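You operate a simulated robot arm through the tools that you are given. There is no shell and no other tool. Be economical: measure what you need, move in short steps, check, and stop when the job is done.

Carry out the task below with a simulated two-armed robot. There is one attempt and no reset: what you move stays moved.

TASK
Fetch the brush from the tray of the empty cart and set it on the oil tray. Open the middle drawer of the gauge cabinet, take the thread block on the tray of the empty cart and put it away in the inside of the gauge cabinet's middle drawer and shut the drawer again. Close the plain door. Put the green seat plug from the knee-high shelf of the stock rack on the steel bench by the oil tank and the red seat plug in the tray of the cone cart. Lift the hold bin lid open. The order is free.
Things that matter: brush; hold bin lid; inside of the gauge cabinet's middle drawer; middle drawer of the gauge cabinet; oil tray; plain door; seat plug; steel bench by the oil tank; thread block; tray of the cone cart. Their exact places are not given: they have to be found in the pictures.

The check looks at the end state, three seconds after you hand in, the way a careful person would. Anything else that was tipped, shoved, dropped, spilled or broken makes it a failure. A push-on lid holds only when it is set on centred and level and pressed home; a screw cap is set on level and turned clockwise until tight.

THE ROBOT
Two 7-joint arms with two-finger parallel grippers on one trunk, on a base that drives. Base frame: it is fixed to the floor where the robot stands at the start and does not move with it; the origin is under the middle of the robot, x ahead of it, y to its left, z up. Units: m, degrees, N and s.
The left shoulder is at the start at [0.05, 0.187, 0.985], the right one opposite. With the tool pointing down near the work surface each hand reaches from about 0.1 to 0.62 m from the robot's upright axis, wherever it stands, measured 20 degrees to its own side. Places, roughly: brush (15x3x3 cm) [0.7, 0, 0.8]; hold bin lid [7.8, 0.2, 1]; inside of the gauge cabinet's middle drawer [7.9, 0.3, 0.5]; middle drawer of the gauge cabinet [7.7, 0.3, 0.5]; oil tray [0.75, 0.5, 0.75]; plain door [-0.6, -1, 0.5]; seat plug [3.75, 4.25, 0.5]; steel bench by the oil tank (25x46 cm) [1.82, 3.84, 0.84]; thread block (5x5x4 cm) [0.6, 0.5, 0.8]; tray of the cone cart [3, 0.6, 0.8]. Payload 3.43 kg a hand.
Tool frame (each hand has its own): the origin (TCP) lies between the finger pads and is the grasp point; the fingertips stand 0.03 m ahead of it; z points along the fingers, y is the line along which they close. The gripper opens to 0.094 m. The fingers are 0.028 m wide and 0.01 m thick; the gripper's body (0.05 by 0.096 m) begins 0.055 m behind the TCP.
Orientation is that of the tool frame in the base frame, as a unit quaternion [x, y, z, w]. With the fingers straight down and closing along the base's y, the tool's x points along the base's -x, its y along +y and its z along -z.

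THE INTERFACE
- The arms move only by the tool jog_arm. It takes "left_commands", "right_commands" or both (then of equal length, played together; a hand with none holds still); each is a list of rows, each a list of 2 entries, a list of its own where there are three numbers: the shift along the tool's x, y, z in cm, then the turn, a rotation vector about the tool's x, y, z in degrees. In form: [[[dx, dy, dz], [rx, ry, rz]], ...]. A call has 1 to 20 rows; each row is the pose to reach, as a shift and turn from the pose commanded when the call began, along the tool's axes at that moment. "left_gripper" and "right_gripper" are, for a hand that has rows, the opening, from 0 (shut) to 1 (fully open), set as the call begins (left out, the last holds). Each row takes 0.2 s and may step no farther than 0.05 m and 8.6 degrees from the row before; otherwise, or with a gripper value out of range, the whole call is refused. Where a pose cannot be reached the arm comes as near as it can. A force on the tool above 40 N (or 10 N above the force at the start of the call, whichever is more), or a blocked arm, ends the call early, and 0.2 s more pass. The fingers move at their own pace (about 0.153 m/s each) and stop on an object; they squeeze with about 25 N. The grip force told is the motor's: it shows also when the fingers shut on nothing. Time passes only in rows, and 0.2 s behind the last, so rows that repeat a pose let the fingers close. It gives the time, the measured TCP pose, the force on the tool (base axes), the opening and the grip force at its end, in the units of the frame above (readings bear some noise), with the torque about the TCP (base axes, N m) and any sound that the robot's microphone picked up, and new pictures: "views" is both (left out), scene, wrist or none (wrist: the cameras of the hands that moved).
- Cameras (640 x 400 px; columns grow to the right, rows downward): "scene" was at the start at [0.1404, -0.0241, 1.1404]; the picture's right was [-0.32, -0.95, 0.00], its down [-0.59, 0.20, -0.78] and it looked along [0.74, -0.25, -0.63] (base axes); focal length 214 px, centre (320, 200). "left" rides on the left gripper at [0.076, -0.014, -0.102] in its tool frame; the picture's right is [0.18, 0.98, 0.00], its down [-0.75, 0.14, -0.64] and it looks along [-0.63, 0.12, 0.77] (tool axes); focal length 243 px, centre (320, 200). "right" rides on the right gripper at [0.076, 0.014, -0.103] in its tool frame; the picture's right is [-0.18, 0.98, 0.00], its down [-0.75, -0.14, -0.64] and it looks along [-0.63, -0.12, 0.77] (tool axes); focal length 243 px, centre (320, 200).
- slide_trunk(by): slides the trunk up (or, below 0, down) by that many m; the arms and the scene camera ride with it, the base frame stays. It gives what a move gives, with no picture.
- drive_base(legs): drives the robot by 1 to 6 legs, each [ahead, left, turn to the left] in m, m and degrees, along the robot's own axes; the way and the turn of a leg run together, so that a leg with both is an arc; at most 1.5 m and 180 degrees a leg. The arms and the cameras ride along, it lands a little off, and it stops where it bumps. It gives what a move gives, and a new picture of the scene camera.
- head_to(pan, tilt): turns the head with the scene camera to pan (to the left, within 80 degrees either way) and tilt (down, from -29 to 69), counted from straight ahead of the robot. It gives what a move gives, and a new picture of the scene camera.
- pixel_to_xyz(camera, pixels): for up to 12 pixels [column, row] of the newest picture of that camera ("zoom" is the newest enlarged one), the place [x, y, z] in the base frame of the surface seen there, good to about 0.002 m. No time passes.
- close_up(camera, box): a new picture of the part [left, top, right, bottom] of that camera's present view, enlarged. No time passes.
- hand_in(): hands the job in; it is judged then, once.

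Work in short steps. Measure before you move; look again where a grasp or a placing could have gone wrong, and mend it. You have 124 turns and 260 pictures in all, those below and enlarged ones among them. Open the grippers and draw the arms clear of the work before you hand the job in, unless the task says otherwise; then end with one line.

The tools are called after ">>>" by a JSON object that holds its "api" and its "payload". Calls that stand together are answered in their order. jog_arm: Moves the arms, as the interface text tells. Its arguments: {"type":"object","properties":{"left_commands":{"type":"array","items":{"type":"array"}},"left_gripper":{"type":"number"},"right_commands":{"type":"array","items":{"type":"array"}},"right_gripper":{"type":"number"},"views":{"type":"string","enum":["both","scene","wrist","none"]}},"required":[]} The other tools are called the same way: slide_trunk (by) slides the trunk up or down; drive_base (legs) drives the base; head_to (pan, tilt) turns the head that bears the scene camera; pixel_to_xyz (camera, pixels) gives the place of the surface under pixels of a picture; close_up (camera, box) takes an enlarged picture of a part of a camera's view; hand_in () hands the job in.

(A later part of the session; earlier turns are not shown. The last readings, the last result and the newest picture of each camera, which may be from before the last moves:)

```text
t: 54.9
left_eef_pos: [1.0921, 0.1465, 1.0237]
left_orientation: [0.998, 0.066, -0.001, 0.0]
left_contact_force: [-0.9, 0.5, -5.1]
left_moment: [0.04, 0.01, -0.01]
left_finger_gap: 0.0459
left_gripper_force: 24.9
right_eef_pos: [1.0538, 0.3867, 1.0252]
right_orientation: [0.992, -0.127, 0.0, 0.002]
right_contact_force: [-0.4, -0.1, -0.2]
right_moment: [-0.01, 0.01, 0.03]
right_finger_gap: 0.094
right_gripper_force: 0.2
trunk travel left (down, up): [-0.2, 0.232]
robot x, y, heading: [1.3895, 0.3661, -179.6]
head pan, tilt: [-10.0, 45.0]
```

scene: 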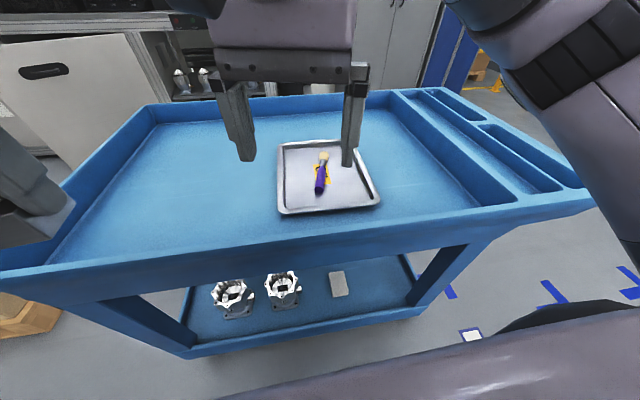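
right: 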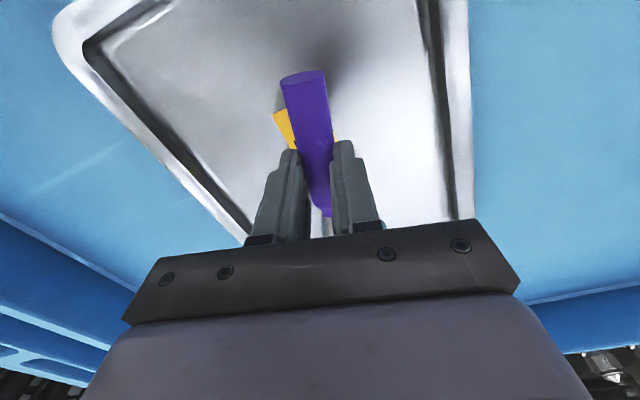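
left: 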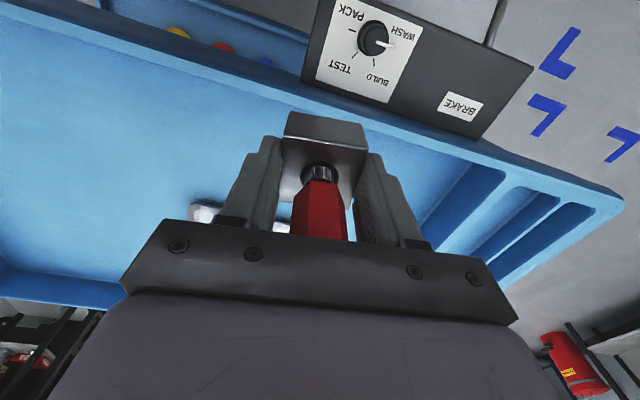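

The brush lies in the oil tray. I back off, turn round and look for the way to the gauge cabinet near (7.7,0.3).

>>> {"api": "drive_base", "payload": {"legs": [[-0.4, 0, 0], [0, 0, 180]]}}

>>> {"api": "head_to", "payload": {"pan": 45, "tilt": 18}}

>>> {"api": "head_to", "payload": {"pan": -45, "tilt": 18}}

```text
t: 64.8
left_eef_pos: [2.0919, 0.5802, 1.0244]
left_orientation: [-0.055, 0.998, 0.0, 0.001]
left_contact_force: [-0.4, -1.4, -5.7]
left_moment: [0.01, -0.01, -0.04]
left_finger_gap: 0.0457
left_gripper_force: 25.4
right_eef_pos: [2.1264, 0.3412, 1.0256]
right_orientation: [0.135, 0.991, 0.001, -0.002]
right_contact_force: [0.2, -0.3, 0.2]
right_moment: [0.0, 0.01, 0.01]
right_finger_gap: 0.0942
right_gripper_force: 0.0
trunk travel left (down, up): [-0.2, 0.232]
robot x, y, heading: [1.7945, 0.3655, -0.8]
head pan, tilt: [-10.0, 45.0]
```

scene: 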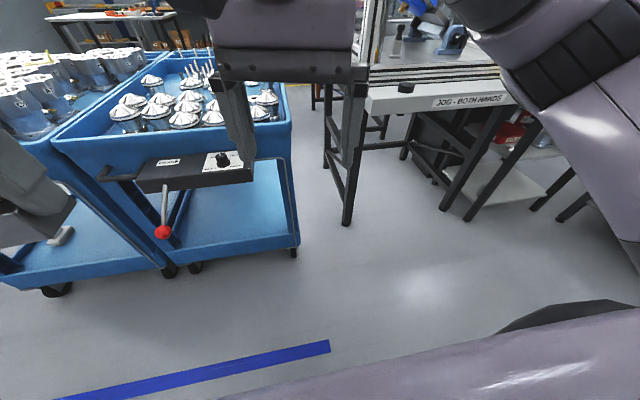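

```text
t: 66.0
left_eef_pos: [2.0914, 0.5793, 1.0254]
left_orientation: [-0.056, 0.998, 0.0, 0.001]
left_contact_force: [-0.1, -0.5, -6.5]
left_moment: [0.02, -0.01, 0.02]
left_finger_gap: 0.0459
left_gripper_force: 25.5
right_eef_pos: [2.127, 0.3403, 1.0254]
right_orientation: [0.136, 0.991, 0.002, -0.001]
right_contact_force: [-1.5, 0.2, 0.1]
right_moment: [0.0, -0.01, -0.01]
right_finger_gap: 0.0939
right_gripper_force: 0.0
trunk travel left (down, up): [-0.2, 0.232]
robot x, y, heading: [1.7913, 0.366, -0.7]
head pan, tilt: [45.0, 18.0]
```

scene: 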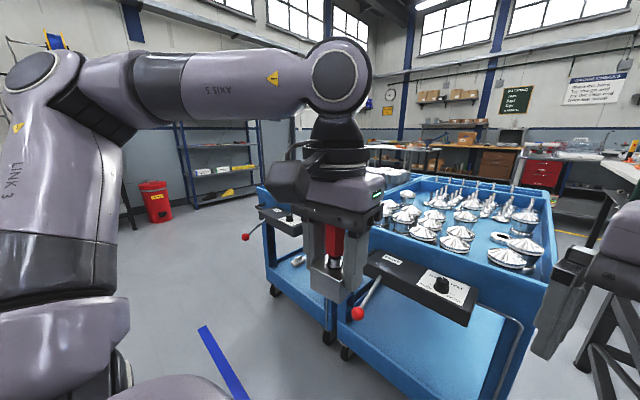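

```text
t: 67.6
left_eef_pos: [2.0907, 0.5818, 1.0249]
left_orientation: [-0.056, 0.998, 0.0, 0.0]
left_contact_force: [0.8, 0.2, -5.4]
left_moment: [-0.01, 0.0, 0.0]
left_finger_gap: 0.0458
left_gripper_force: 24.6
right_eef_pos: [2.1276, 0.3408, 1.0265]
right_orientation: [0.136, 0.991, 0.002, -0.001]
right_contact_force: [-0.2, 0.3, -0.4]
right_moment: [0.0, -0.03, 0.01]
right_finger_gap: 0.0939
right_gripper_force: 0.0
trunk travel left (down, up): [-0.2, 0.232]
robot x, y, heading: [1.792, 0.3649, -0.4]
head pan, tilt: [-45.0, 18.0]
```

scene: 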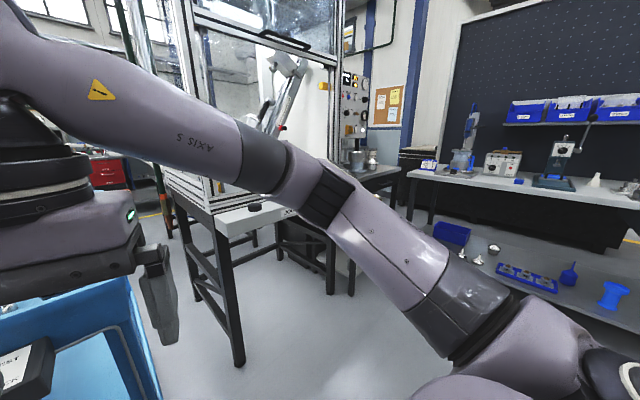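

To the right is a wall bench and the cell; the way on must lead left round the two carts. I look left and measure.

>>> {"api": "head_to", "payload": {"pan": 35, "tilt": 12}}

>>> {"api": "pixel_to_xyz", "payload": {"camera": "scene", "pixels": [[70, 205], [110, 215], [170, 150], [240, 190], [330, 150], [400, 150], [470, 160], [430, 190], [540, 180], [600, 170], [180, 250]]}}

>>> {"api": "head_to", "payload": {"pan": 75, "tilt": 12}}

>>> {"api": "pixel_to_xyz", "payload": {"camera": "scene", "pixels": [[100, 220], [200, 220], [300, 250], [400, 220], [450, 200], [500, 200], [550, 200], [600, 200], [350, 300]]}}

```text
t: 69.2
left_eef_pos: [2.092, 0.5806, 1.0243]
left_orientation: [-0.056, 0.998, 0.001, 0.0]
left_contact_force: [0.2, -0.6, -4.5]
left_moment: [0.02, 0.01, 0.0]
left_finger_gap: 0.0459
left_gripper_force: 24.8
right_eef_pos: [2.126, 0.3399, 1.0261]
right_orientation: [0.136, 0.991, 0.002, -0.001]
right_contact_force: [-0.6, -0.4, 0.0]
right_moment: [0.05, 0.01, -0.01]
right_finger_gap: 0.0942
right_gripper_force: 0.2
trunk travel left (down, up): [-0.2, 0.232]
robot x, y, heading: [1.7902, 0.3699, -0.5]
head pan, tilt: [35.0, 12.0]
```

scene: 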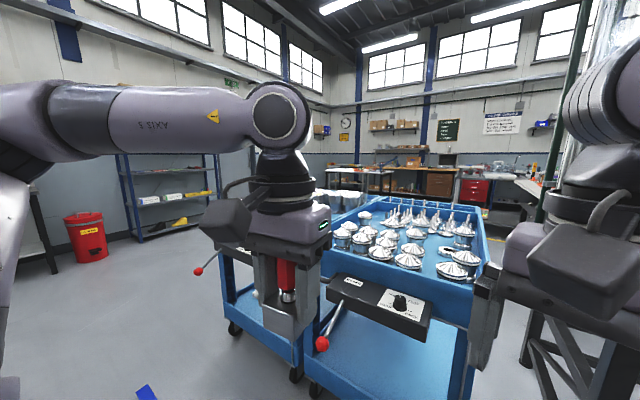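

```text
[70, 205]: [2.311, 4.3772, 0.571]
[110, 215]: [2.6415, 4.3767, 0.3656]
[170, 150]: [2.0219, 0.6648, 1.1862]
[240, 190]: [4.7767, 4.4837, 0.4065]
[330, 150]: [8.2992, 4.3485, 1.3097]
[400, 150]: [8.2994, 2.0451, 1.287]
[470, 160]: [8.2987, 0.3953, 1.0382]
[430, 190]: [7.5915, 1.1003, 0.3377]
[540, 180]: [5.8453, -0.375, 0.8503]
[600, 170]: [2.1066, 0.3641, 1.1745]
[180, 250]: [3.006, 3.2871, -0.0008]
```

```text
t: 70.2
left_eef_pos: [2.0905, 0.5801, 1.0243]
left_orientation: [-0.056, 0.998, 0.0, 0.0]
left_contact_force: [-0.2, -0.6, -5.7]
left_moment: [0.02, 0.03, 0.01]
left_finger_gap: 0.0458
left_gripper_force: 25.3
right_eef_pos: [2.1262, 0.3407, 1.0261]
right_orientation: [0.135, 0.991, 0.002, -0.002]
right_contact_force: [-0.5, -0.4, 0.4]
right_moment: [0.01, -0.02, 0.0]
right_finger_gap: 0.0939
right_gripper_force: 0.1
trunk travel left (down, up): [-0.2, 0.232]
robot x, y, heading: [1.791, 0.3715, -0.6]
head pan, tilt: [75.0, 12.0]
```

scene: 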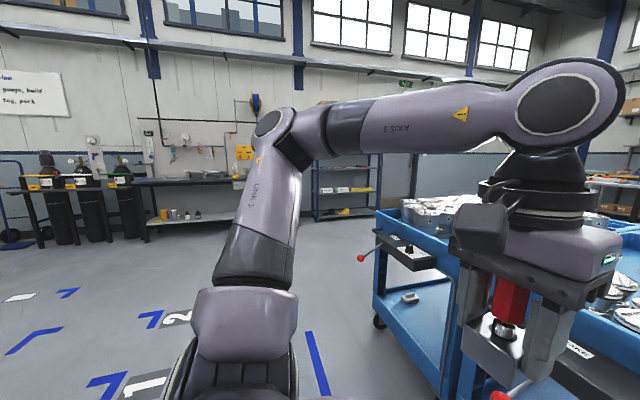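

```text
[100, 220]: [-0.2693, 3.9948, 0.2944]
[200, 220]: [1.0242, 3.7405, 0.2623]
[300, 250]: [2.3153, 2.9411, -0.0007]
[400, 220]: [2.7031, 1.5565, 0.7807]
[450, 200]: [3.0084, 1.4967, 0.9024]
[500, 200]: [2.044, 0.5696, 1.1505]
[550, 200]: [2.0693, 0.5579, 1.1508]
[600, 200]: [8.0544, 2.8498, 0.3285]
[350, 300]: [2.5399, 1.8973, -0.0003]
```

The floor at y 1.9–3.3 is free, and the red drawer cabinet shows near (8,0.4). I drive left past the carts, then ahead to x about 4.8 and look.

>>> {"api": "drive_base", "payload": {"legs": [[0, 1.4, 0], [0, 0.6, 0], [1.5, 0, 0], [1.5, 0, 0]]}}

>>> {"api": "head_to", "payload": {"pan": -25, "tilt": 18}}

>>> {"api": "pixel_to_xyz", "payload": {"camera": "scene", "pixels": [[50, 250], [120, 220], [200, 220], [250, 240], [300, 220], [350, 240], [400, 220], [450, 220], [500, 230], [560, 240], [620, 250], [320, 330]]}}

```text
t: 94.3
left_eef_pos: [5.1094, 2.6281, 1.0247]
left_orientation: [-0.071, 0.997, 0.001, -0.001]
left_contact_force: [-0.2, -0.3, -5.7]
left_moment: [0.0, 0.02, 0.0]
left_finger_gap: 0.0459
left_gripper_force: 25.1
right_eef_pos: [5.1507, 2.3884, 1.0253]
right_orientation: [0.121, 0.993, 0.002, -0.001]
right_contact_force: [0.7, 0.0, -0.8]
right_moment: [0.03, 0.01, 0.01]
right_finger_gap: 0.094
right_gripper_force: 0.2
trunk travel left (down, up): [-0.2, 0.232]
robot x, y, heading: [4.8182, 2.4062, 1.2]
head pan, tilt: [75.0, 12.0]
```

scene: 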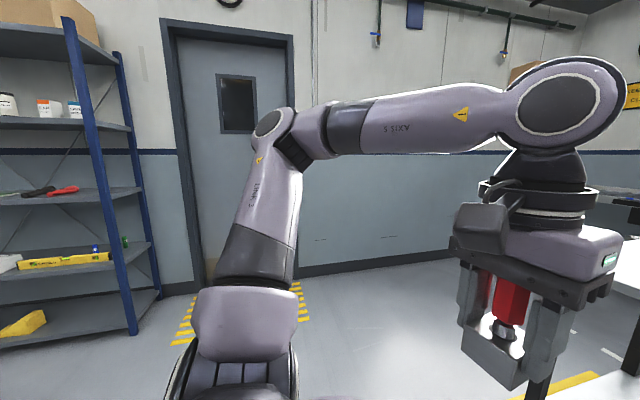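

```text
t: 96.1
left_eef_pos: [5.1087, 2.6273, 1.024]
left_orientation: [-0.071, 0.997, 0.0, -0.001]
left_contact_force: [0.1, -0.4, -5.6]
left_moment: [0.0, -0.01, -0.03]
left_finger_gap: 0.0458
left_gripper_force: 24.9
right_eef_pos: [5.1518, 2.3881, 1.0257]
right_orientation: [0.121, 0.993, 0.003, -0.001]
right_contact_force: [0.3, -0.7, -0.4]
right_moment: [0.03, 0.04, 0.02]
right_finger_gap: 0.0941
right_gripper_force: 0.0
trunk travel left (down, up): [-0.2, 0.232]
robot x, y, heading: [4.8161, 2.4095, 1.2]
head pan, tilt: [-25.0, 18.0]
```

scene: 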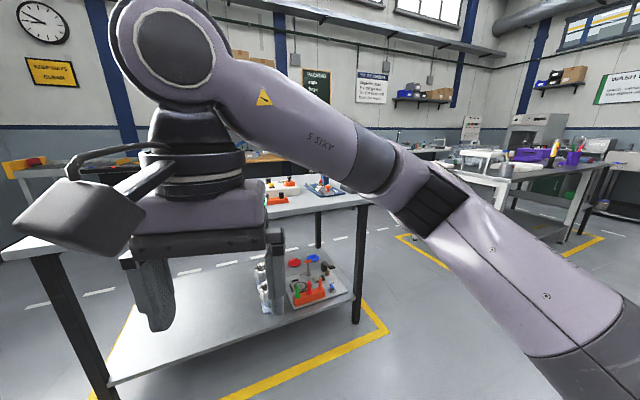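

```text
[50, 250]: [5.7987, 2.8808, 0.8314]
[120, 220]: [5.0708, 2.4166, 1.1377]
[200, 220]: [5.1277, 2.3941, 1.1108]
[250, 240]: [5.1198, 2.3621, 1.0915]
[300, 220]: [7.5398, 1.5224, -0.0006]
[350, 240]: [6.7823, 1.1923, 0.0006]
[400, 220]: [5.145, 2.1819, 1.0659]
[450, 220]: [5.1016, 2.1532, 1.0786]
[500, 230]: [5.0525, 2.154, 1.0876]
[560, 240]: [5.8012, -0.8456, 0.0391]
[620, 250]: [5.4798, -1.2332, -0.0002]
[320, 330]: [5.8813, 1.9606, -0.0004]
```

A work table stands ahead and another to the right; I measure the yellow floor zones to size the aisle between them.

>>> {"api": "pixel_to_xyz", "payload": {"camera": "scene", "pixels": [[386, 332], [402, 238], [603, 239], [357, 320], [100, 395], [365, 205], [440, 265], [495, 205], [575, 240], [240, 395], [435, 155], [540, 130]]}}

>>> {"api": "head_to", "payload": {"pan": -60, "tilt": 25}}

>>> {"api": "pixel_to_xyz", "payload": {"camera": "scene", "pixels": [[100, 200], [200, 250], [250, 200], [300, 200], [350, 200], [400, 220], [450, 220], [500, 250], [550, 250], [600, 250], [320, 150]]}}

```text
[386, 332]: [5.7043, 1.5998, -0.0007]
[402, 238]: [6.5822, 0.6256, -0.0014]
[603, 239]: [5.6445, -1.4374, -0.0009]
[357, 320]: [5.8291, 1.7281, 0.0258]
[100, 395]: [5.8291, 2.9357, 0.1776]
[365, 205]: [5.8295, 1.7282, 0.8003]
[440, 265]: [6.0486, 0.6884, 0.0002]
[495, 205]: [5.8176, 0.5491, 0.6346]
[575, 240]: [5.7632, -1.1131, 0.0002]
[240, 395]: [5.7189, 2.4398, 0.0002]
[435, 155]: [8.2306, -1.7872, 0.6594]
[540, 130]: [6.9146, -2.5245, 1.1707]
```

```text
t: 97.1
left_eef_pos: [5.1097, 2.6272, 1.0249]
left_orientation: [-0.071, 0.998, 0.0, 0.0]
left_contact_force: [0.5, -0.2, -5.2]
left_moment: [0.02, 0.0, -0.03]
left_finger_gap: 0.0457
left_gripper_force: 24.6
right_eef_pos: [5.1515, 2.3895, 1.0262]
right_orientation: [0.122, 0.993, 0.003, -0.001]
right_contact_force: [-0.5, -0.2, -0.3]
right_moment: [-0.03, -0.03, 0.01]
right_finger_gap: 0.0941
right_gripper_force: 0.1
trunk travel left (down, up): [-0.2, 0.232]
robot x, y, heading: [4.8157, 2.4073, 1.1]
head pan, tilt: [-60.0, 25.0]
```

scene: 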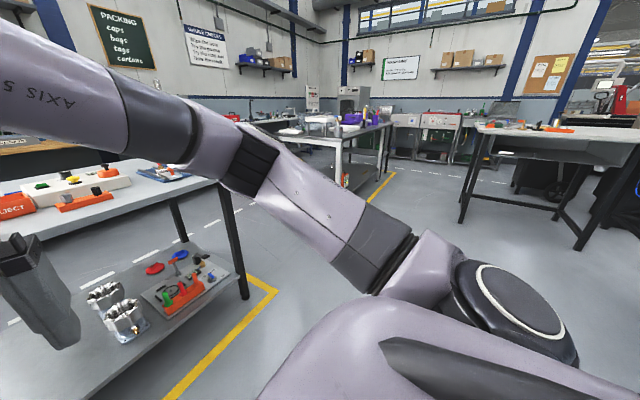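

```text
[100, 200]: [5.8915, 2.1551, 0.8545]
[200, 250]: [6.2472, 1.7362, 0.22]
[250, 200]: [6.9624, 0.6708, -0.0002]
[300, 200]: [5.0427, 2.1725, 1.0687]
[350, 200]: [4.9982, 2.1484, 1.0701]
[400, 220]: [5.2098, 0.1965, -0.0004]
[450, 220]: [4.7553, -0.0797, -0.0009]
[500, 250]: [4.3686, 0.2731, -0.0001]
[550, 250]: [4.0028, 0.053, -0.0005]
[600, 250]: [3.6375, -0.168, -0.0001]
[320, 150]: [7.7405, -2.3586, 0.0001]
```

The aisle between the tables runs at y about 1.1. I slide right to it, drive through to x about 6.9 and look.

>>> {"api": "drive_base", "payload": {"legs": [[0.03, -1.3, -1.1], [1.5, 0, 0], [0.6, 0, 0]]}}

>>> {"api": "head_to", "payload": {"pan": -40, "tilt": 30}}

>>> {"api": "pixel_to_xyz", "payload": {"camera": "scene", "pixels": [[100, 200], [200, 200], [250, 200], [300, 200], [350, 200], [400, 220], [450, 220], [200, 150], [300, 150], [400, 150], [320, 120]]}}

```text
t: 113.6
left_eef_pos: [7.2439, 1.3551, 1.0233]
left_orientation: [-0.073, 0.997, 0.0, 0.0]
left_contact_force: [1.0, 1.0, -4.9]
left_moment: [0.02, 0.04, 0.02]
left_finger_gap: 0.0457
left_gripper_force: 24.9
right_eef_pos: [7.2866, 1.116, 1.0252]
right_orientation: [0.119, 0.993, 0.001, -0.002]
right_contact_force: [-0.4, 0.2, 0.8]
right_moment: [-0.03, 0.03, -0.01]
right_finger_gap: 0.0941
right_gripper_force: 0.0
trunk travel left (down, up): [-0.2, 0.232]
robot x, y, heading: [6.9549, 1.129, 1.2]
head pan, tilt: [-60.0, 25.0]
```

scene: 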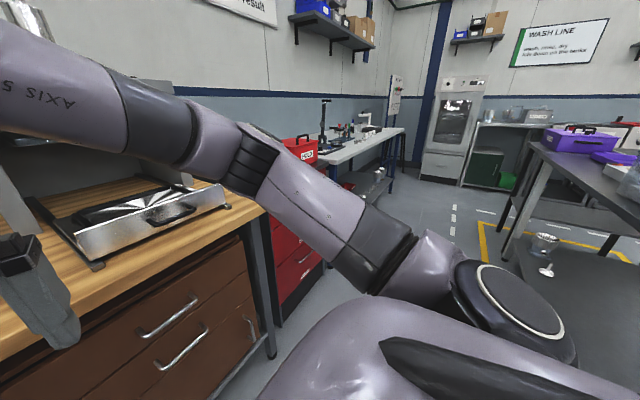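

```text
t: 114.5
left_eef_pos: [7.2443, 1.3542, 1.0247]
left_orientation: [-0.072, 0.997, -0.001, 0.0]
left_contact_force: [0.8, -0.3, -5.7]
left_moment: [0.03, 0.0, 0.03]
left_finger_gap: 0.0458
left_gripper_force: 25.4
right_eef_pos: [7.2869, 1.1158, 1.0262]
right_orientation: [0.12, 0.993, 0.002, -0.001]
right_contact_force: [0.1, -0.1, 0.0]
right_moment: [0.0, -0.03, 0.0]
right_finger_gap: 0.0939
right_gripper_force: 0.1
trunk travel left (down, up): [-0.2, 0.232]
robot x, y, heading: [6.9485, 1.1315, 1.4]
head pan, tilt: [-40.0, 30.0]
```

scene: 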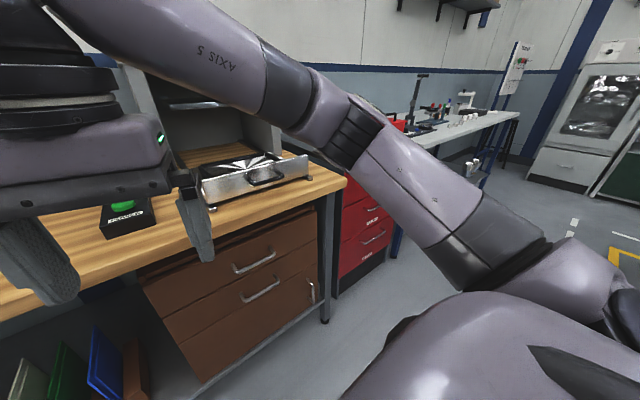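

```text
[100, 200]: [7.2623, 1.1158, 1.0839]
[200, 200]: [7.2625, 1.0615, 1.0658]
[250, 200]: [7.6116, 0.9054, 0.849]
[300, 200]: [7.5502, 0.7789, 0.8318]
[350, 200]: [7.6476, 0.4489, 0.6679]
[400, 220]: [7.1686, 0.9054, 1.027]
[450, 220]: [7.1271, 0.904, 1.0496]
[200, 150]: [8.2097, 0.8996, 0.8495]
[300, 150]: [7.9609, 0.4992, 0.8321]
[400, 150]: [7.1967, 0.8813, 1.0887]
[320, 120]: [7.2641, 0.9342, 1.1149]
```

The red cabinet's front is at x 7.65, y about 0.3, with the HOLD box on top. I slide right to stand before it.

>>> {"api": "drive_base", "payload": {"legs": [[0, -0.85, -1.3]]}}

>>> {"api": "head_to", "payload": {"pan": 0, "tilt": 35}}

```text
t: 119.0
left_eef_pos: [7.2625, 0.503, 1.025]
left_orientation: [-0.069, 0.998, 0.0, -0.001]
left_contact_force: [0.7, -1.3, -6.9]
left_moment: [-0.02, -0.01, 0.02]
left_finger_gap: 0.0458
left_gripper_force: 24.5
right_eef_pos: [7.3028, 0.2649, 1.0266]
right_orientation: [0.123, 0.992, 0.002, -0.002]
right_contact_force: [0.7, 0.0, 0.1]
right_moment: [-0.01, -0.02, 0.01]
right_finger_gap: 0.0937
right_gripper_force: 0.0
trunk travel left (down, up): [-0.2, 0.232]
robot x, y, heading: [6.9672, 0.2844, 0.7]
head pan, tilt: [-40.0, 30.0]
```

scene: 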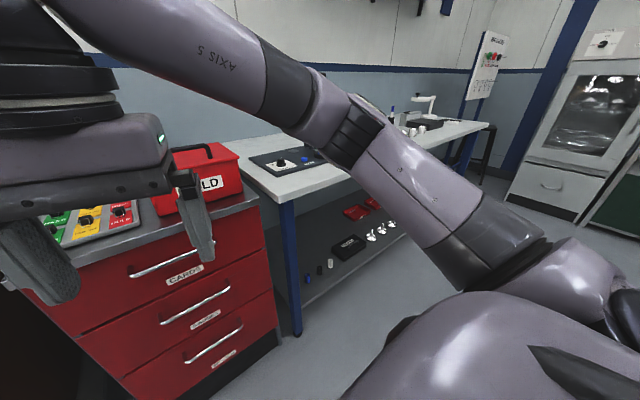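

```text
t: 120.0
left_eef_pos: [7.2623, 0.505, 1.0252]
left_orientation: [-0.069, 0.998, 0.0, 0.0]
left_contact_force: [-0.6, -0.2, -5.3]
left_moment: [0.03, 0.02, 0.01]
left_finger_gap: 0.0458
left_gripper_force: 24.9
right_eef_pos: [7.3028, 0.2661, 1.0255]
right_orientation: [0.123, 0.992, 0.001, -0.001]
right_contact_force: [0.0, 0.7, -0.1]
right_moment: [0.0, 0.0, 0.0]
right_finger_gap: 0.0938
right_gripper_force: 0.2
trunk travel left (down, up): [-0.2, 0.232]
robot x, y, heading: [6.9701, 0.2815, 0.9]
head pan, tilt: [0.0, 35.0]
```

scene: 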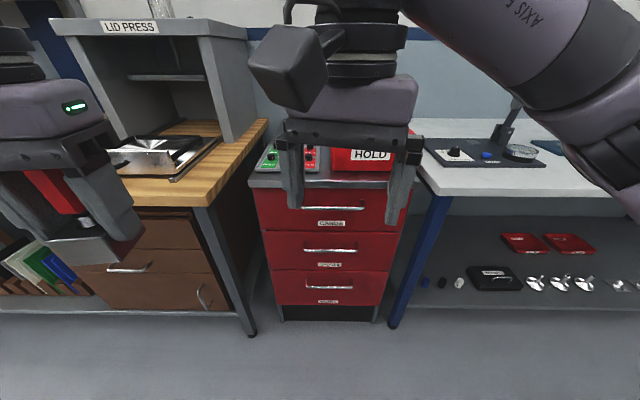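

Three drawers show, with handles at (333,208), (330,250) and (330,287). I measure them and zoom.

>>> {"api": "pixel_to_xyz", "payload": {"camera": "scene", "pixels": [[333, 208], [330, 250], [307, 250], [355, 250], [330, 287], [280, 240], [385, 240], [255, 185], [330, 236], [330, 266], [340, 165], [410, 180]]}}

>>> {"api": "close_up", "payload": {"camera": "scene", "box": [240, 130, 440, 330]}}

```text
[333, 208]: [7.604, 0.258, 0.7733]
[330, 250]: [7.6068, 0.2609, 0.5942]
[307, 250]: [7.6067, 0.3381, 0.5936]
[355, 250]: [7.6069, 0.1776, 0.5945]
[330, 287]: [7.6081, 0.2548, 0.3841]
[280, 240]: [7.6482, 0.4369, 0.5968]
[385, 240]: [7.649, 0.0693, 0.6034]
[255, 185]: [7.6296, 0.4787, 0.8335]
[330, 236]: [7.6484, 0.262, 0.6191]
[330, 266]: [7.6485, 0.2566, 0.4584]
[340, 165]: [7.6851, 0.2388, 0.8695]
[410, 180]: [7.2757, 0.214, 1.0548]
```

```text
2.00 times, centred on (340, 230) of scene
```

zoom: 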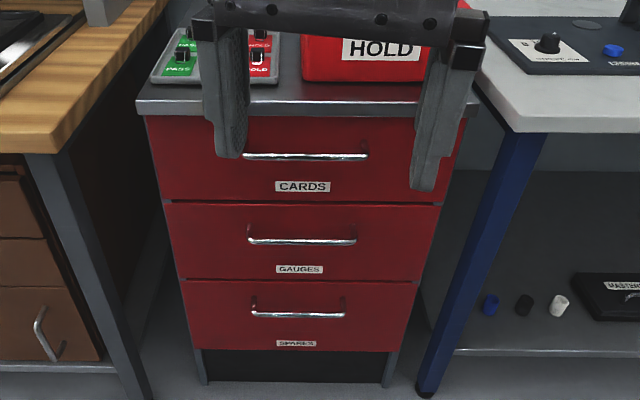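

The middle handle bar is at (7.607, 0.178–0.338, 0.594), standing 4 cm off the face. I lower the trunk and straighten the right hand, moving it ahead a little.

>>> {"api": "slide_trunk", "payload": {"by": -0.15}}

>>> {"api": "jog_arm", "payload": {"right_commands": [[[-4.85, 1.2, 0], [0, 0, -7]], [[-9.7, 2.4, 0], [0, 0, -14.1]], [[-9.7, 2.4, 0], [0, 0, -14.1]]], "right_gripper": 1, "views": "none"}}

```text
t: 121.8
left_eef_pos: [7.2618, 0.5035, 0.8746]
left_orientation: [-0.068, 0.998, 0.0, 0.0]
left_contact_force: [0.1, 0.5, -5.0]
left_moment: [-0.04, 0.04, 0.0]
left_finger_gap: 0.0457
left_gripper_force: 24.8
right_eef_pos: [7.3043, 0.2646, 0.8752]
right_orientation: [0.122, 0.993, 0.002, 0.0]
right_contact_force: [-0.1, -0.2, 1.1]
right_moment: [0.04, -0.01, -0.05]
right_finger_gap: 0.094
right_gripper_force: 0.1
trunk travel left (down, up): [-0.05, 0.382]
robot x, y, heading: [6.9688, 0.2857, 0.9]
head pan, tilt: [0.0, 35.0]
```

```text
t: 122.6
left_eef_pos: [7.2617, 0.504, 0.8749]
left_orientation: [-0.069, 0.998, 0.0, -0.001]
left_contact_force: [-0.3, -0.3, -4.8]
left_moment: [0.02, 0.0, -0.01]
left_finger_gap: 0.0456
left_gripper_force: 24.9
right_eef_pos: [7.403, 0.2654, 0.8768]
right_orientation: [0.0, 1.0, 0.002, -0.002]
right_contact_force: [0.5, -0.4, -0.3]
right_moment: [0.04, -0.01, 0.02]
right_finger_gap: 0.0941
right_gripper_force: 0.2
trunk travel left (down, up): [-0.05, 0.382]
robot x, y, heading: [6.9631, 0.2824, 1.1]
head pan, tilt: [0.0, 35.0]
```

Now I turn the right hand to point forward with vertical closing, while lowering toward (7.48,0.258,0.62).

>>> {"api": "jog_arm", "payload": {"right_commands": [[[-0.5, 0, 1.7], [-4.6, -4.6, 4.6]], [[-1, -0.1, 3.4], [-9.2, -9.2, 9.2]], [[-1.6, -0.1, 5.1], [-13.9, -13.9, 13.9]], [[-2.1, -0.2, 6.8], [-18.5, -18.5, 18.5]], [[-2.7, -0.2, 8.5], [-23.1, -23.1, 23.1]], [[-3.2, -0.3, 10.2], [-27.7, -27.7, 27.7]], [[-3.7, -0.3, 11.9], [-32.3, -32.3, 32.3]], [[-4.3, -0.4, 13.6], [-37, -37, 37]], [[-4.8, -0.5, 15.3], [-41.6, -41.6, 41.6]], [[-5.3, -0.5, 17], [-46.2, -46.2, 46.2]], [[-5.9, -0.6, 18.7], [-50.8, -50.8, 50.8]], [[-6.4, -0.6, 20.4], [-55.4, -55.4, 55.4]], [[-6.9, -0.7, 22.1], [-60.1, -60.1, 60.1]], [[-7.5, -0.7, 23.8], [-64.7, -64.7, 64.7]], [[-8, -0.8, 25.6], [-69.3, -69.3, 69.3]], [[-8, -0.8, 25.6], [-69.3, -69.3, 69.3]]], "right_gripper": 1, "views": "both"}}

```text
t: 126.0
left_eef_pos: [7.2622, 0.5056, 0.8733]
left_orientation: [-0.068, 0.998, 0.0, -0.001]
left_contact_force: [0.2, 0.2, -5.5]
left_moment: [-0.01, 0.03, 0.01]
left_finger_gap: 0.0459
left_gripper_force: 24.7
right_eef_pos: [7.4812, 0.2574, 0.6202]
right_orientation: [0.504, 0.498, 0.5, 0.499]
right_contact_force: [0.2, 0.5, -0.2]
right_moment: [0.02, -0.02, 0.0]
right_finger_gap: 0.0943
right_gripper_force: 0.1
right hand out of reach, approached as far as the arm can: row 11, 12
trunk travel left (down, up): [-0.05, 0.382]
robot x, y, heading: [6.9676, 0.2847, 0.9]
head pan, tilt: [0.0, 35.0]
```

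scene: 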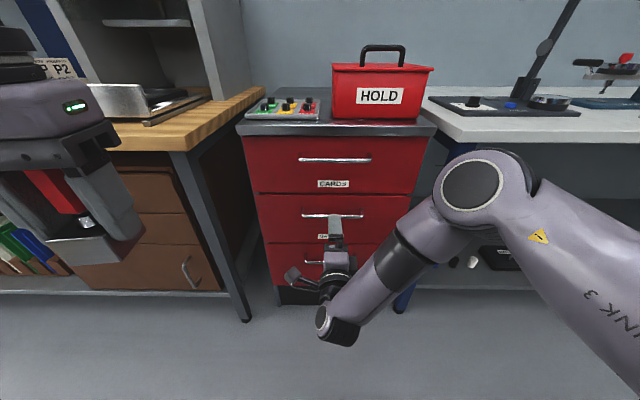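
right: 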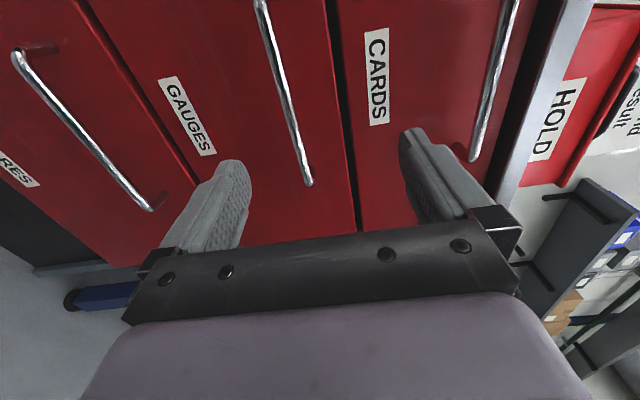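

The hand points at the bar. I lower 2.6 cm, advance 11.9 cm and close on the middle handle.

>>> {"api": "jog_arm", "payload": {"right_commands": [[[0, -2.6, 2], [0, 0, 0]], [[0, -2.6, 6], [0, 0, 0]], [[0, -2.6, 10], [0, 0, 0]], [[0, -2.6, 11.9], [0, 0, 0]], [[0, -2.6, 11.9], [0, 0, 0]]], "right_gripper": 1, "views": "wrist"}}

>>> {"api": "jog_arm", "payload": {"right_commands": [[[0, 0, 0], [0, 0, 0]], [[0, 0, 0], [0, 0, 0]], [[0, 0, 0], [0, 0, 0]]], "right_gripper": 0, "views": "none"}}

```text
t: 127.2
left_eef_pos: [7.2617, 0.5039, 0.8734]
left_orientation: [-0.069, 0.998, 0.0, -0.001]
left_contact_force: [0.2, 0.6, -4.9]
left_moment: [-0.01, 0.04, 0.01]
left_finger_gap: 0.0459
left_gripper_force: 25.8
right_eef_pos: [7.5948, 0.283, 0.6205]
right_orientation: [0.511, 0.498, 0.491, 0.5]
right_contact_force: [0.2, 0.4, -0.8]
right_moment: [0.02, -0.03, -0.02]
right_finger_gap: 0.0939
right_gripper_force: 0.1
right hand out of reach, approached as far as the arm can: row 1, 2, 3, 4, 5
trunk travel left (down, up): [-0.05, 0.382]
robot x, y, heading: [6.9711, 0.2836, 0.8]
head pan, tilt: [0.0, 35.0]
```

right: 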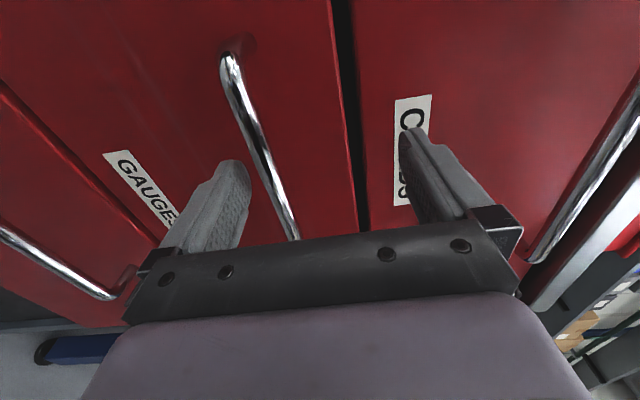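

```text
t: 127.7
left_eef_pos: [7.2642, 0.5039, 0.8734]
left_orientation: [-0.069, 0.998, 0.001, -0.003]
left_contact_force: [0.4, 0.0, -5.6]
left_moment: [-0.02, 0.01, -0.01]
left_finger_gap: 0.0459
left_gripper_force: 25.3
right_eef_pos: [7.5844, 0.2821, 0.5916]
right_orientation: [0.525, 0.518, 0.474, 0.481]
right_contact_force: [0.0, -1.1, -34.2]
right_moment: [0.04, 0.6, -0.15]
right_finger_gap: 0.0117
right_gripper_force: 25.1
trunk travel left (down, up): [-0.05, 0.382]
robot x, y, heading: [6.9654, 0.2823, 1.0]
head pan, tilt: [0.0, 35.0]
stopped in row 2 (right hand): the force on the tool passed its limit (the readings are from after the stop); the commanded pose is now the measured one
```

The arm was blocked from lowering, but the fingers now hold the bar (gap 12 mm) with some strain. I lower the trunk 2.5 cm to relieve it.

>>> {"api": "slide_trunk", "payload": {"by": -0.025}}

```text
t: 128.4
left_eef_pos: [7.262, 0.5037, 0.8511]
left_orientation: [-0.069, 0.998, 0.0, 0.001]
left_contact_force: [-0.6, 0.5, -6.3]
left_moment: [-0.02, 0.02, 0.03]
left_finger_gap: 0.0459
left_gripper_force: 24.7
right_eef_pos: [7.5925, 0.2835, 0.5906]
right_orientation: [0.515, 0.502, 0.488, 0.495]
right_contact_force: [5.9, -0.4, 24.3]
right_moment: [-0.38, -0.55, 0.53]
right_finger_gap: 0.0117
right_gripper_force: 44.3
trunk travel left (down, up): [-0.025, 0.407]
robot x, y, heading: [6.9688, 0.2837, 0.8]
head pan, tilt: [0.0, 35.0]
```

Slightly overdone (+24 N); I raise 1 cm, then pull the drawer by driving back 12 cm.

>>> {"api": "slide_trunk", "payload": {"by": 0.01}}

>>> {"api": "drive_base", "payload": {"legs": [[-0.12, 0, 0]]}}

```text
t: 129.0
left_eef_pos: [7.261, 0.5041, 0.8596]
left_orientation: [-0.069, 0.998, 0.0, 0.0]
left_contact_force: [-0.1, -1.1, -5.7]
left_moment: [0.0, 0.0, 0.01]
left_finger_gap: 0.0459
left_gripper_force: 25.2
right_eef_pos: [7.5873, 0.2827, 0.5909]
right_orientation: [0.519, 0.509, 0.482, 0.489]
right_contact_force: [1.6, 2.7, 16.1]
right_moment: [-0.22, -0.21, -1.02]
right_finger_gap: 0.0118
right_gripper_force: 44.9
trunk travel left (down, up): [-0.035, 0.397]
robot x, y, heading: [6.968, 0.2813, 1.0]
head pan, tilt: [0.0, 35.0]
```

```text
t: 130.2
left_eef_pos: [7.1421, 0.5019, 0.8602]
left_orientation: [-0.069, 0.998, -0.001, 0.0]
left_contact_force: [0.0, -0.1, -5.4]
left_moment: [0.0, 0.05, 0.02]
left_finger_gap: 0.0458
left_gripper_force: 24.8
right_eef_pos: [7.469, 0.2829, 0.5916]
right_orientation: [0.517, 0.511, 0.483, 0.488]
right_contact_force: [-0.6, 12.8, 13.8]
right_moment: [-0.07, -0.2, -0.16]
right_finger_gap: 0.0115
right_gripper_force: 44.5
trunk travel left (down, up): [-0.035, 0.397]
robot x, y, heading: [6.8485, 0.281, 0.8]
head pan, tilt: [0.0, 35.0]
```

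scene: 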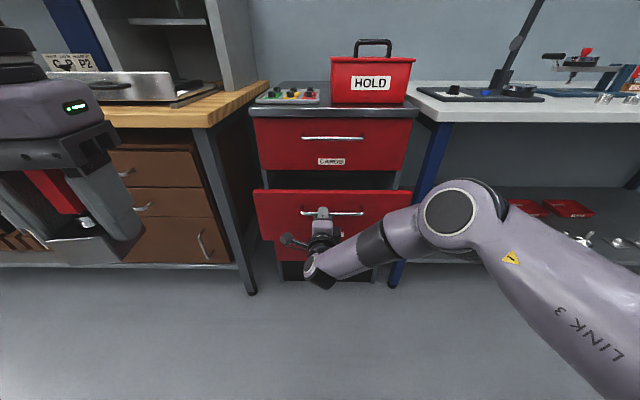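

The drawer slides. A table stands behind me, so I pull the remaining 13 cm with the arm.

>>> {"api": "jog_arm", "payload": {"right_commands": [[[0, -0.1, -2], [0, 0, 0]], [[0, -0.3, -4.5], [0, 0, 0]], [[0, -0.4, -7], [0, 0, 0]], [[0, -0.5, -9.5], [0, 0, 0]], [[0, -0.7, -12], [0, 0, 0]], [[0, -0.8, -13.5], [0, 0, 0]]], "right_gripper": 0, "views": "scene"}}

```text
t: 131.6
left_eef_pos: [7.142, 0.5009, 0.8599]
left_orientation: [-0.068, 0.998, 0.0, 0.0]
left_contact_force: [0.0, -0.1, -6.6]
left_moment: [0.03, 0.03, 0.02]
left_finger_gap: 0.0458
left_gripper_force: 24.6
right_eef_pos: [7.3334, 0.2825, 0.5905]
right_orientation: [0.518, 0.509, 0.482, 0.49]
right_contact_force: [0.7, -10.6, 11.2]
right_moment: [-0.16, -0.18, 0.83]
right_finger_gap: 0.0115
right_gripper_force: 45.2
trunk travel left (down, up): [-0.035, 0.397]
robot x, y, heading: [6.8446, 0.2795, 1.0]
head pan, tilt: [0.0, 35.0]
```

scene: 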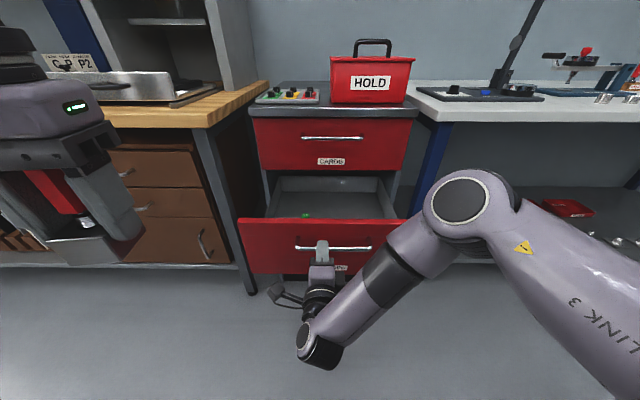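

The drawer is open about 26 cm with a small green thing inside. I zoom and measure the interior.

>>> {"api": "close_up", "payload": {"camera": "scene", "box": [230, 160, 430, 285]}}

>>> {"api": "pixel_to_xyz", "payload": {"camera": "scene", "pixels": [[320, 210], [305, 215], [345, 205], [375, 210], [280, 205], [330, 195], [250, 220], [395, 220], [330, 180], [330, 171]]}}

```text
3.20 times, centred on (330, 222) of scene
```

zoom: 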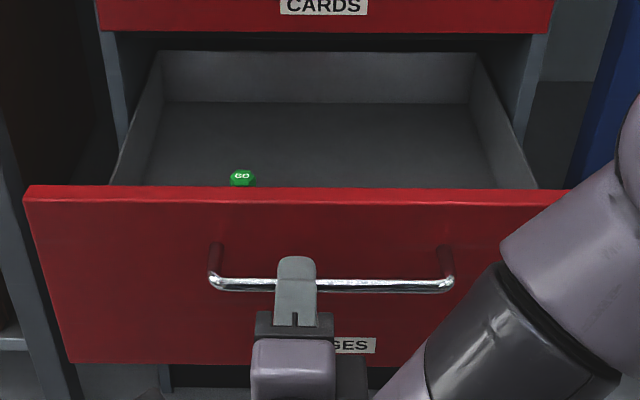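

```text
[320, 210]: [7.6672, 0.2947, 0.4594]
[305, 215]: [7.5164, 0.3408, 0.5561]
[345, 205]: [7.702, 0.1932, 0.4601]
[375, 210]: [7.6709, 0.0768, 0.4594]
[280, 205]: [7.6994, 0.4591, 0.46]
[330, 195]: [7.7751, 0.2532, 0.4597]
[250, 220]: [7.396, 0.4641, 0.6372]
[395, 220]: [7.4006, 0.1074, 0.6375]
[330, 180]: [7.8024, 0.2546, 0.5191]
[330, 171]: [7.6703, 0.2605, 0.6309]
```

The floor is z 0.460, front top 0.637, and a green GO block stands at (7.516,0.341). I pull 5 cm more for room for the left hand, then release and withdraw.

>>> {"api": "jog_arm", "payload": {"right_commands": [[[0, -0.1, -2], [0, 0, 0]], [[0, -0.2, -4], [0, 0, 0]], [[0, -0.3, -5], [0, 0, 0]], [[0, -0.3, -5], [0, 0, 0]]], "right_gripper": 0, "views": "none"}}

>>> {"api": "jog_arm", "payload": {"right_commands": [[[0, 0, 0], [0, 0, 0]], [[0, 0, 0], [0, 0, 0]], [[0, 0, -2], [0, 0, 0]], [[0, 0, -4.5], [0, 0, 0]]], "right_gripper": 1, "views": "scene"}}

```text
t: 132.6
left_eef_pos: [7.1426, 0.5015, 0.8606]
left_orientation: [-0.068, 0.998, 0.001, 0.0]
left_contact_force: [0.0, 0.6, -5.5]
left_moment: [-0.01, 0.04, 0.0]
left_finger_gap: 0.0458
left_gripper_force: 24.7
right_eef_pos: [7.2818, 0.2836, 0.5907]
right_orientation: [0.518, 0.508, 0.481, 0.492]
right_contact_force: [0.4, -24.9, 13.4]
right_moment: [-0.14, -0.15, 0.3]
right_finger_gap: 0.0114
right_gripper_force: 44.9
trunk travel left (down, up): [-0.035, 0.397]
robot x, y, heading: [6.8473, 0.2838, 1.0]
head pan, tilt: [0.0, 35.0]
```

```text
t: 133.6
left_eef_pos: [7.1427, 0.503, 0.859]
left_orientation: [-0.069, 0.998, 0.0, -0.001]
left_contact_force: [0.3, -0.4, -5.0]
left_moment: [0.0, 0.01, 0.0]
left_finger_gap: 0.046
left_gripper_force: 24.7
right_eef_pos: [7.2464, 0.2718, 0.5887]
right_orientation: [0.529, 0.503, 0.471, 0.495]
right_contact_force: [0.7, -0.2, 1.1]
right_moment: [0.02, -0.02, 0.0]
right_finger_gap: 0.094
right_gripper_force: 0.0
trunk travel left (down, up): [-0.035, 0.397]
robot x, y, heading: [6.8492, 0.2801, 0.9]
head pan, tilt: [0.0, 35.0]
```

scene: 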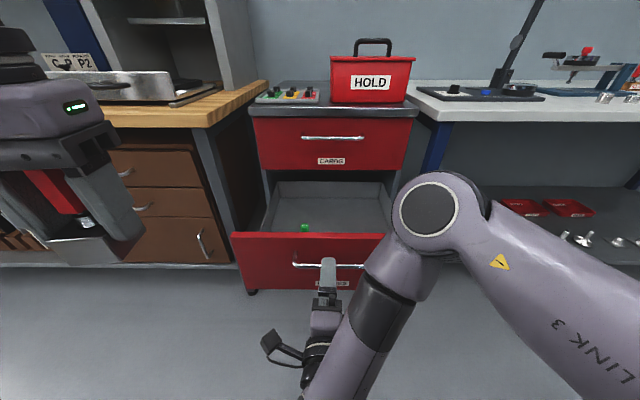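

The fingers are free of the bar. I raise the right hand 20 cm and shift it right, clear of the drawer.

>>> {"api": "jog_arm", "payload": {"right_commands": [[[0, 4, -0.5], [0, 0, 0]], [[0, 8, -0.5], [0, 0, 0]], [[-2, 12, -0.5], [0, 0, 0]], [[-5, 15, -0.5], [0, 0, 0]], [[-8, 18, -0.5], [0, 0, 0]], [[-11, 20, -0.5], [0, 0, 0]], [[-15, 21, -0.5], [0, 0, 0]], [[-15, 21, -0.5], [0, 0, 0]]], "right_gripper": 1, "views": "none"}}

>>> {"api": "drive_base", "payload": {"legs": [[0.12, -0.08, 0]]}}

>>> {"api": "pixel_to_xyz", "payload": {"camera": "scene", "pixels": [[300, 245], [270, 245], [330, 230], [280, 220], [350, 250]]}}

```text
t: 135.4
left_eef_pos: [7.1429, 0.5024, 0.8587]
left_orientation: [-0.068, 0.998, 0.0, -0.001]
left_contact_force: [-0.4, -0.1, -5.1]
left_moment: [0.04, 0.02, -0.04]
left_finger_gap: 0.046
left_gripper_force: 25.3
right_eef_pos: [7.2711, 0.1552, 0.801]
right_orientation: [0.517, 0.511, 0.483, 0.488]
right_contact_force: [-0.2, -0.8, 0.2]
right_moment: [-0.01, 0.02, 0.01]
right_finger_gap: 0.0939
right_gripper_force: 0.1
right hand out of reach, approached as far as the arm can: row 6, 7, 8
trunk travel left (down, up): [-0.035, 0.397]
robot x, y, heading: [6.8494, 0.2864, 1.1]
head pan, tilt: [0.0, 35.0]
```

```text
t: 136.8
left_eef_pos: [7.264, 0.4248, 0.8596]
left_orientation: [-0.068, 0.998, 0.0, -0.001]
left_contact_force: [-0.7, 0.1, -5.6]
left_moment: [0.0, 0.07, 0.0]
left_finger_gap: 0.0458
left_gripper_force: 24.9
right_eef_pos: [7.3925, 0.0782, 0.8008]
right_orientation: [0.517, 0.511, 0.483, 0.488]
right_contact_force: [-0.8, -0.3, 0.5]
right_moment: [0.04, 0.01, 0.0]
right_finger_gap: 0.094
right_gripper_force: 0.0
trunk travel left (down, up): [-0.035, 0.397]
robot x, y, heading: [6.9672, 0.2051, 1.1]
head pan, tilt: [0.0, 35.0]
```

scene: 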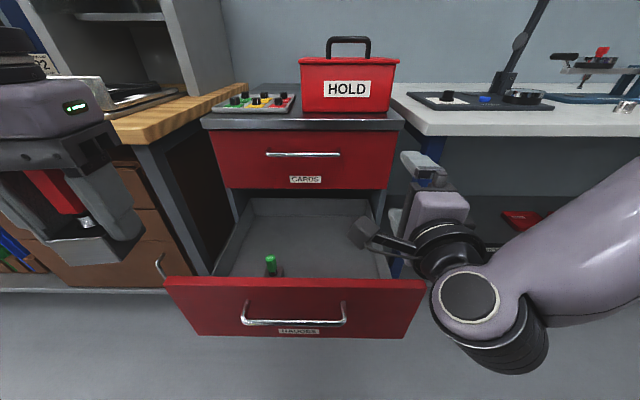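

```text
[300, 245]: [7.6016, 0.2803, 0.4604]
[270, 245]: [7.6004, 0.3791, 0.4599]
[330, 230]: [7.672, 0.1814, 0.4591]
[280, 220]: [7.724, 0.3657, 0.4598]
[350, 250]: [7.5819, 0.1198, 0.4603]
```

The drawer interior is open to view. I measure the GO block at (271,263) and the drawer front's inner edge before placing.

>>> {"api": "pixel_to_xyz", "payload": {"camera": "scene", "pixels": [[270, 258], [270, 272], [278, 275], [262, 273], [300, 280], [320, 276], [375, 275], [365, 232], [355, 240], [230, 265]]}}

>>> {"api": "close_up", "payload": {"camera": "scene", "box": [210, 180, 410, 305]}}

```text
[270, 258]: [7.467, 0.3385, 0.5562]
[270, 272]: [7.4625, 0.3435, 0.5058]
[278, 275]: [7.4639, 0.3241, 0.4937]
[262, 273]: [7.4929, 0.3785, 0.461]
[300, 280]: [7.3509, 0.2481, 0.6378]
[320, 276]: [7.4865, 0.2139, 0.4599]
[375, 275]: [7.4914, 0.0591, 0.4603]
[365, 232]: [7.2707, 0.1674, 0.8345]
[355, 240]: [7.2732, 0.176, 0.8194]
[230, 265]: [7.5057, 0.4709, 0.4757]
```

```text
3.20 times, centred on (310, 242) of scene
```

zoom: 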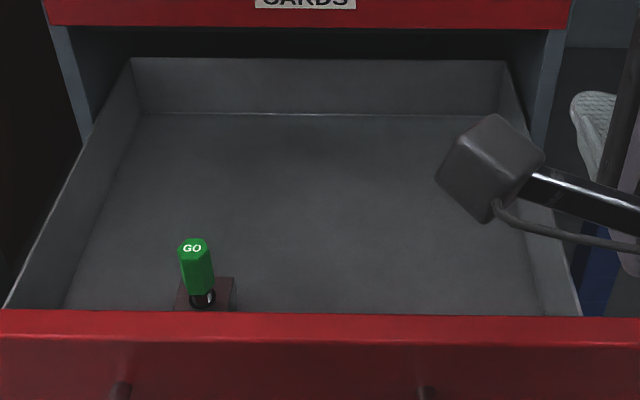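

GO block corner is near (7.46,0.34); I aim for (7.505,0.225). I bring the left hand over that place first, ahead then right, at z about 0.80.

>>> {"api": "jog_arm", "payload": {"left_commands": [[[-3.9, -1.5, 1], [0, 0, 0]], [[-7.8, -3.1, 2], [0, 0, 0]], [[-11.6, -4.6, 3], [0, 0, 0]], [[-15.4, -6.1, 4], [0, 0, 0]], [[-19.2, -7.7, 5], [0, 0, 0]], [[-23.0, -9.2, 6], [0, 0, 0]], [[-22.5, -12.7, 6], [0, 0, 0]], [[-22.0, -16.2, 6], [0, 0, 0]], [[-21.6, -19.7, 6], [0, 0, 0]], [[-21.2, -23.1, 6], [0, 0, 0]], [[-21.2, -23.1, 6], [0, 0, 0]]], "views": "both"}}

```text
t: 139.2
left_eef_pos: [7.4168, 0.3743, 0.7759]
left_orientation: [-0.068, 0.998, -0.001, -0.001]
left_contact_force: [-0.7, -0.3, -4.9]
left_moment: [-0.02, 0.03, 0.02]
left_finger_gap: 0.0457
left_gripper_force: 25.2
left hand out of reach, approached as far as the arm can: row 4, 5, 6, 7, 8, 9, 10, 11
right_eef_pos: [7.3917, 0.0779, 0.8008]
right_orientation: [0.518, 0.51, 0.483, 0.488]
right_contact_force: [-0.5, 0.3, 0.1]
right_moment: [-0.01, -0.01, -0.01]
right_finger_gap: 0.0943
right_gripper_force: 0.0
trunk travel left (down, up): [-0.035, 0.397]
robot x, y, heading: [6.9673, 0.2058, 0.8]
head pan, tilt: [0.0, 35.0]
```

scene: 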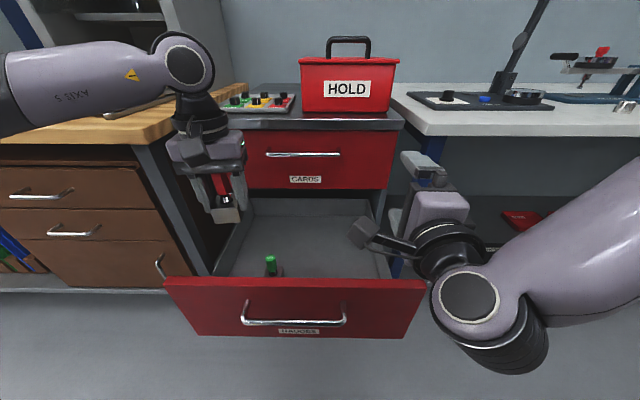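
left: 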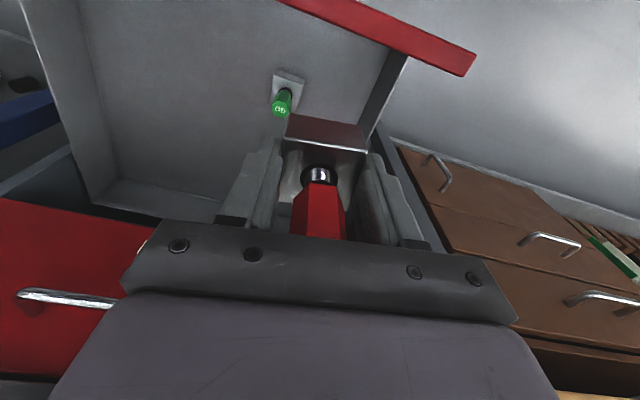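

With the trunk low the left arm falls short. I raise the trunk back up 0.165 m and continue the same way.

>>> {"api": "slide_trunk", "payload": {"by": 0.165}}

>>> {"api": "jog_arm", "payload": {"left_commands": [[[-2, 0, 3], [0, 0, 0]], [[-5, -1, 6], [0, 0, 0]], [[-7, -3, 9], [0, 0, 0]], [[-7, -6.5, 11], [0, 0, 0]], [[-7, -10, 13], [0, 0, 0]], [[-6.7, -13.5, 15], [0, 0, 0]], [[-6.7, -16, 16], [0, 0, 0]], [[-6.7, -16, 16], [0, 0, 0]]], "views": "both"}}

```text
t: 141.1
left_eef_pos: [7.4176, 0.3758, 0.9418]
left_orientation: [-0.068, 0.998, 0.0, -0.001]
left_contact_force: [-0.4, -0.5, -5.2]
left_moment: [0.01, -0.01, 0.01]
left_finger_gap: 0.0456
left_gripper_force: 24.7
right_eef_pos: [7.3923, 0.0774, 0.9657]
right_orientation: [0.518, 0.51, 0.483, 0.488]
right_contact_force: [0.8, -0.5, 0.6]
right_moment: [0.01, -0.01, -0.02]
right_finger_gap: 0.0938
right_gripper_force: 0.1
trunk travel left (down, up): [-0.2, 0.232]
robot x, y, heading: [6.9694, 0.202, 0.9]
head pan, tilt: [0.0, 35.0]
```

```text
t: 142.8
left_eef_pos: [7.4105, 0.3741, 0.8254]
left_orientation: [-0.069, 0.998, -0.001, 0.0]
left_contact_force: [0.4, -0.3, -5.2]
left_moment: [0.0, 0.04, -0.03]
left_finger_gap: 0.0459
left_gripper_force: 25.0
left hand out of reach, approached as far as the arm can: row 1, 2, 3, 4, 5, 6, 7, 8
right_eef_pos: [7.3921, 0.0779, 0.9659]
right_orientation: [0.518, 0.511, 0.483, 0.487]
right_contact_force: [-0.2, -0.4, -0.1]
right_moment: [0.02, 0.0, 0.04]
right_finger_gap: 0.0939
right_gripper_force: 0.1
trunk travel left (down, up): [-0.2, 0.232]
robot x, y, heading: [6.97, 0.2038, 1.1]
head pan, tilt: [0.0, 35.0]
```

scene: 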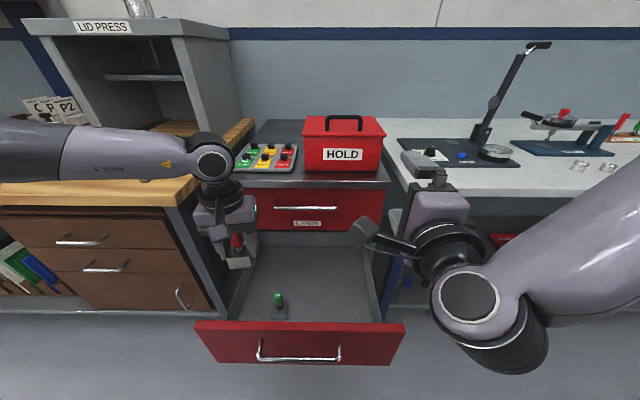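
left: 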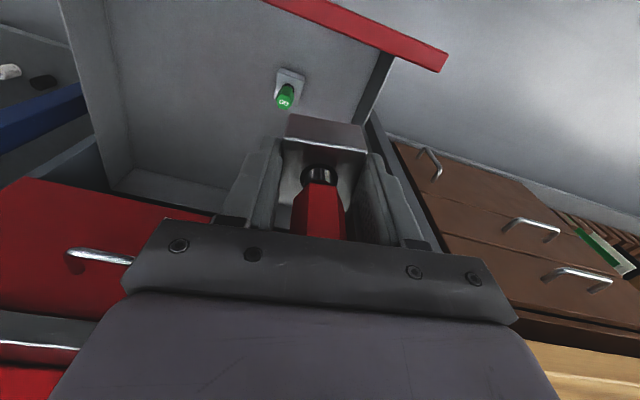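

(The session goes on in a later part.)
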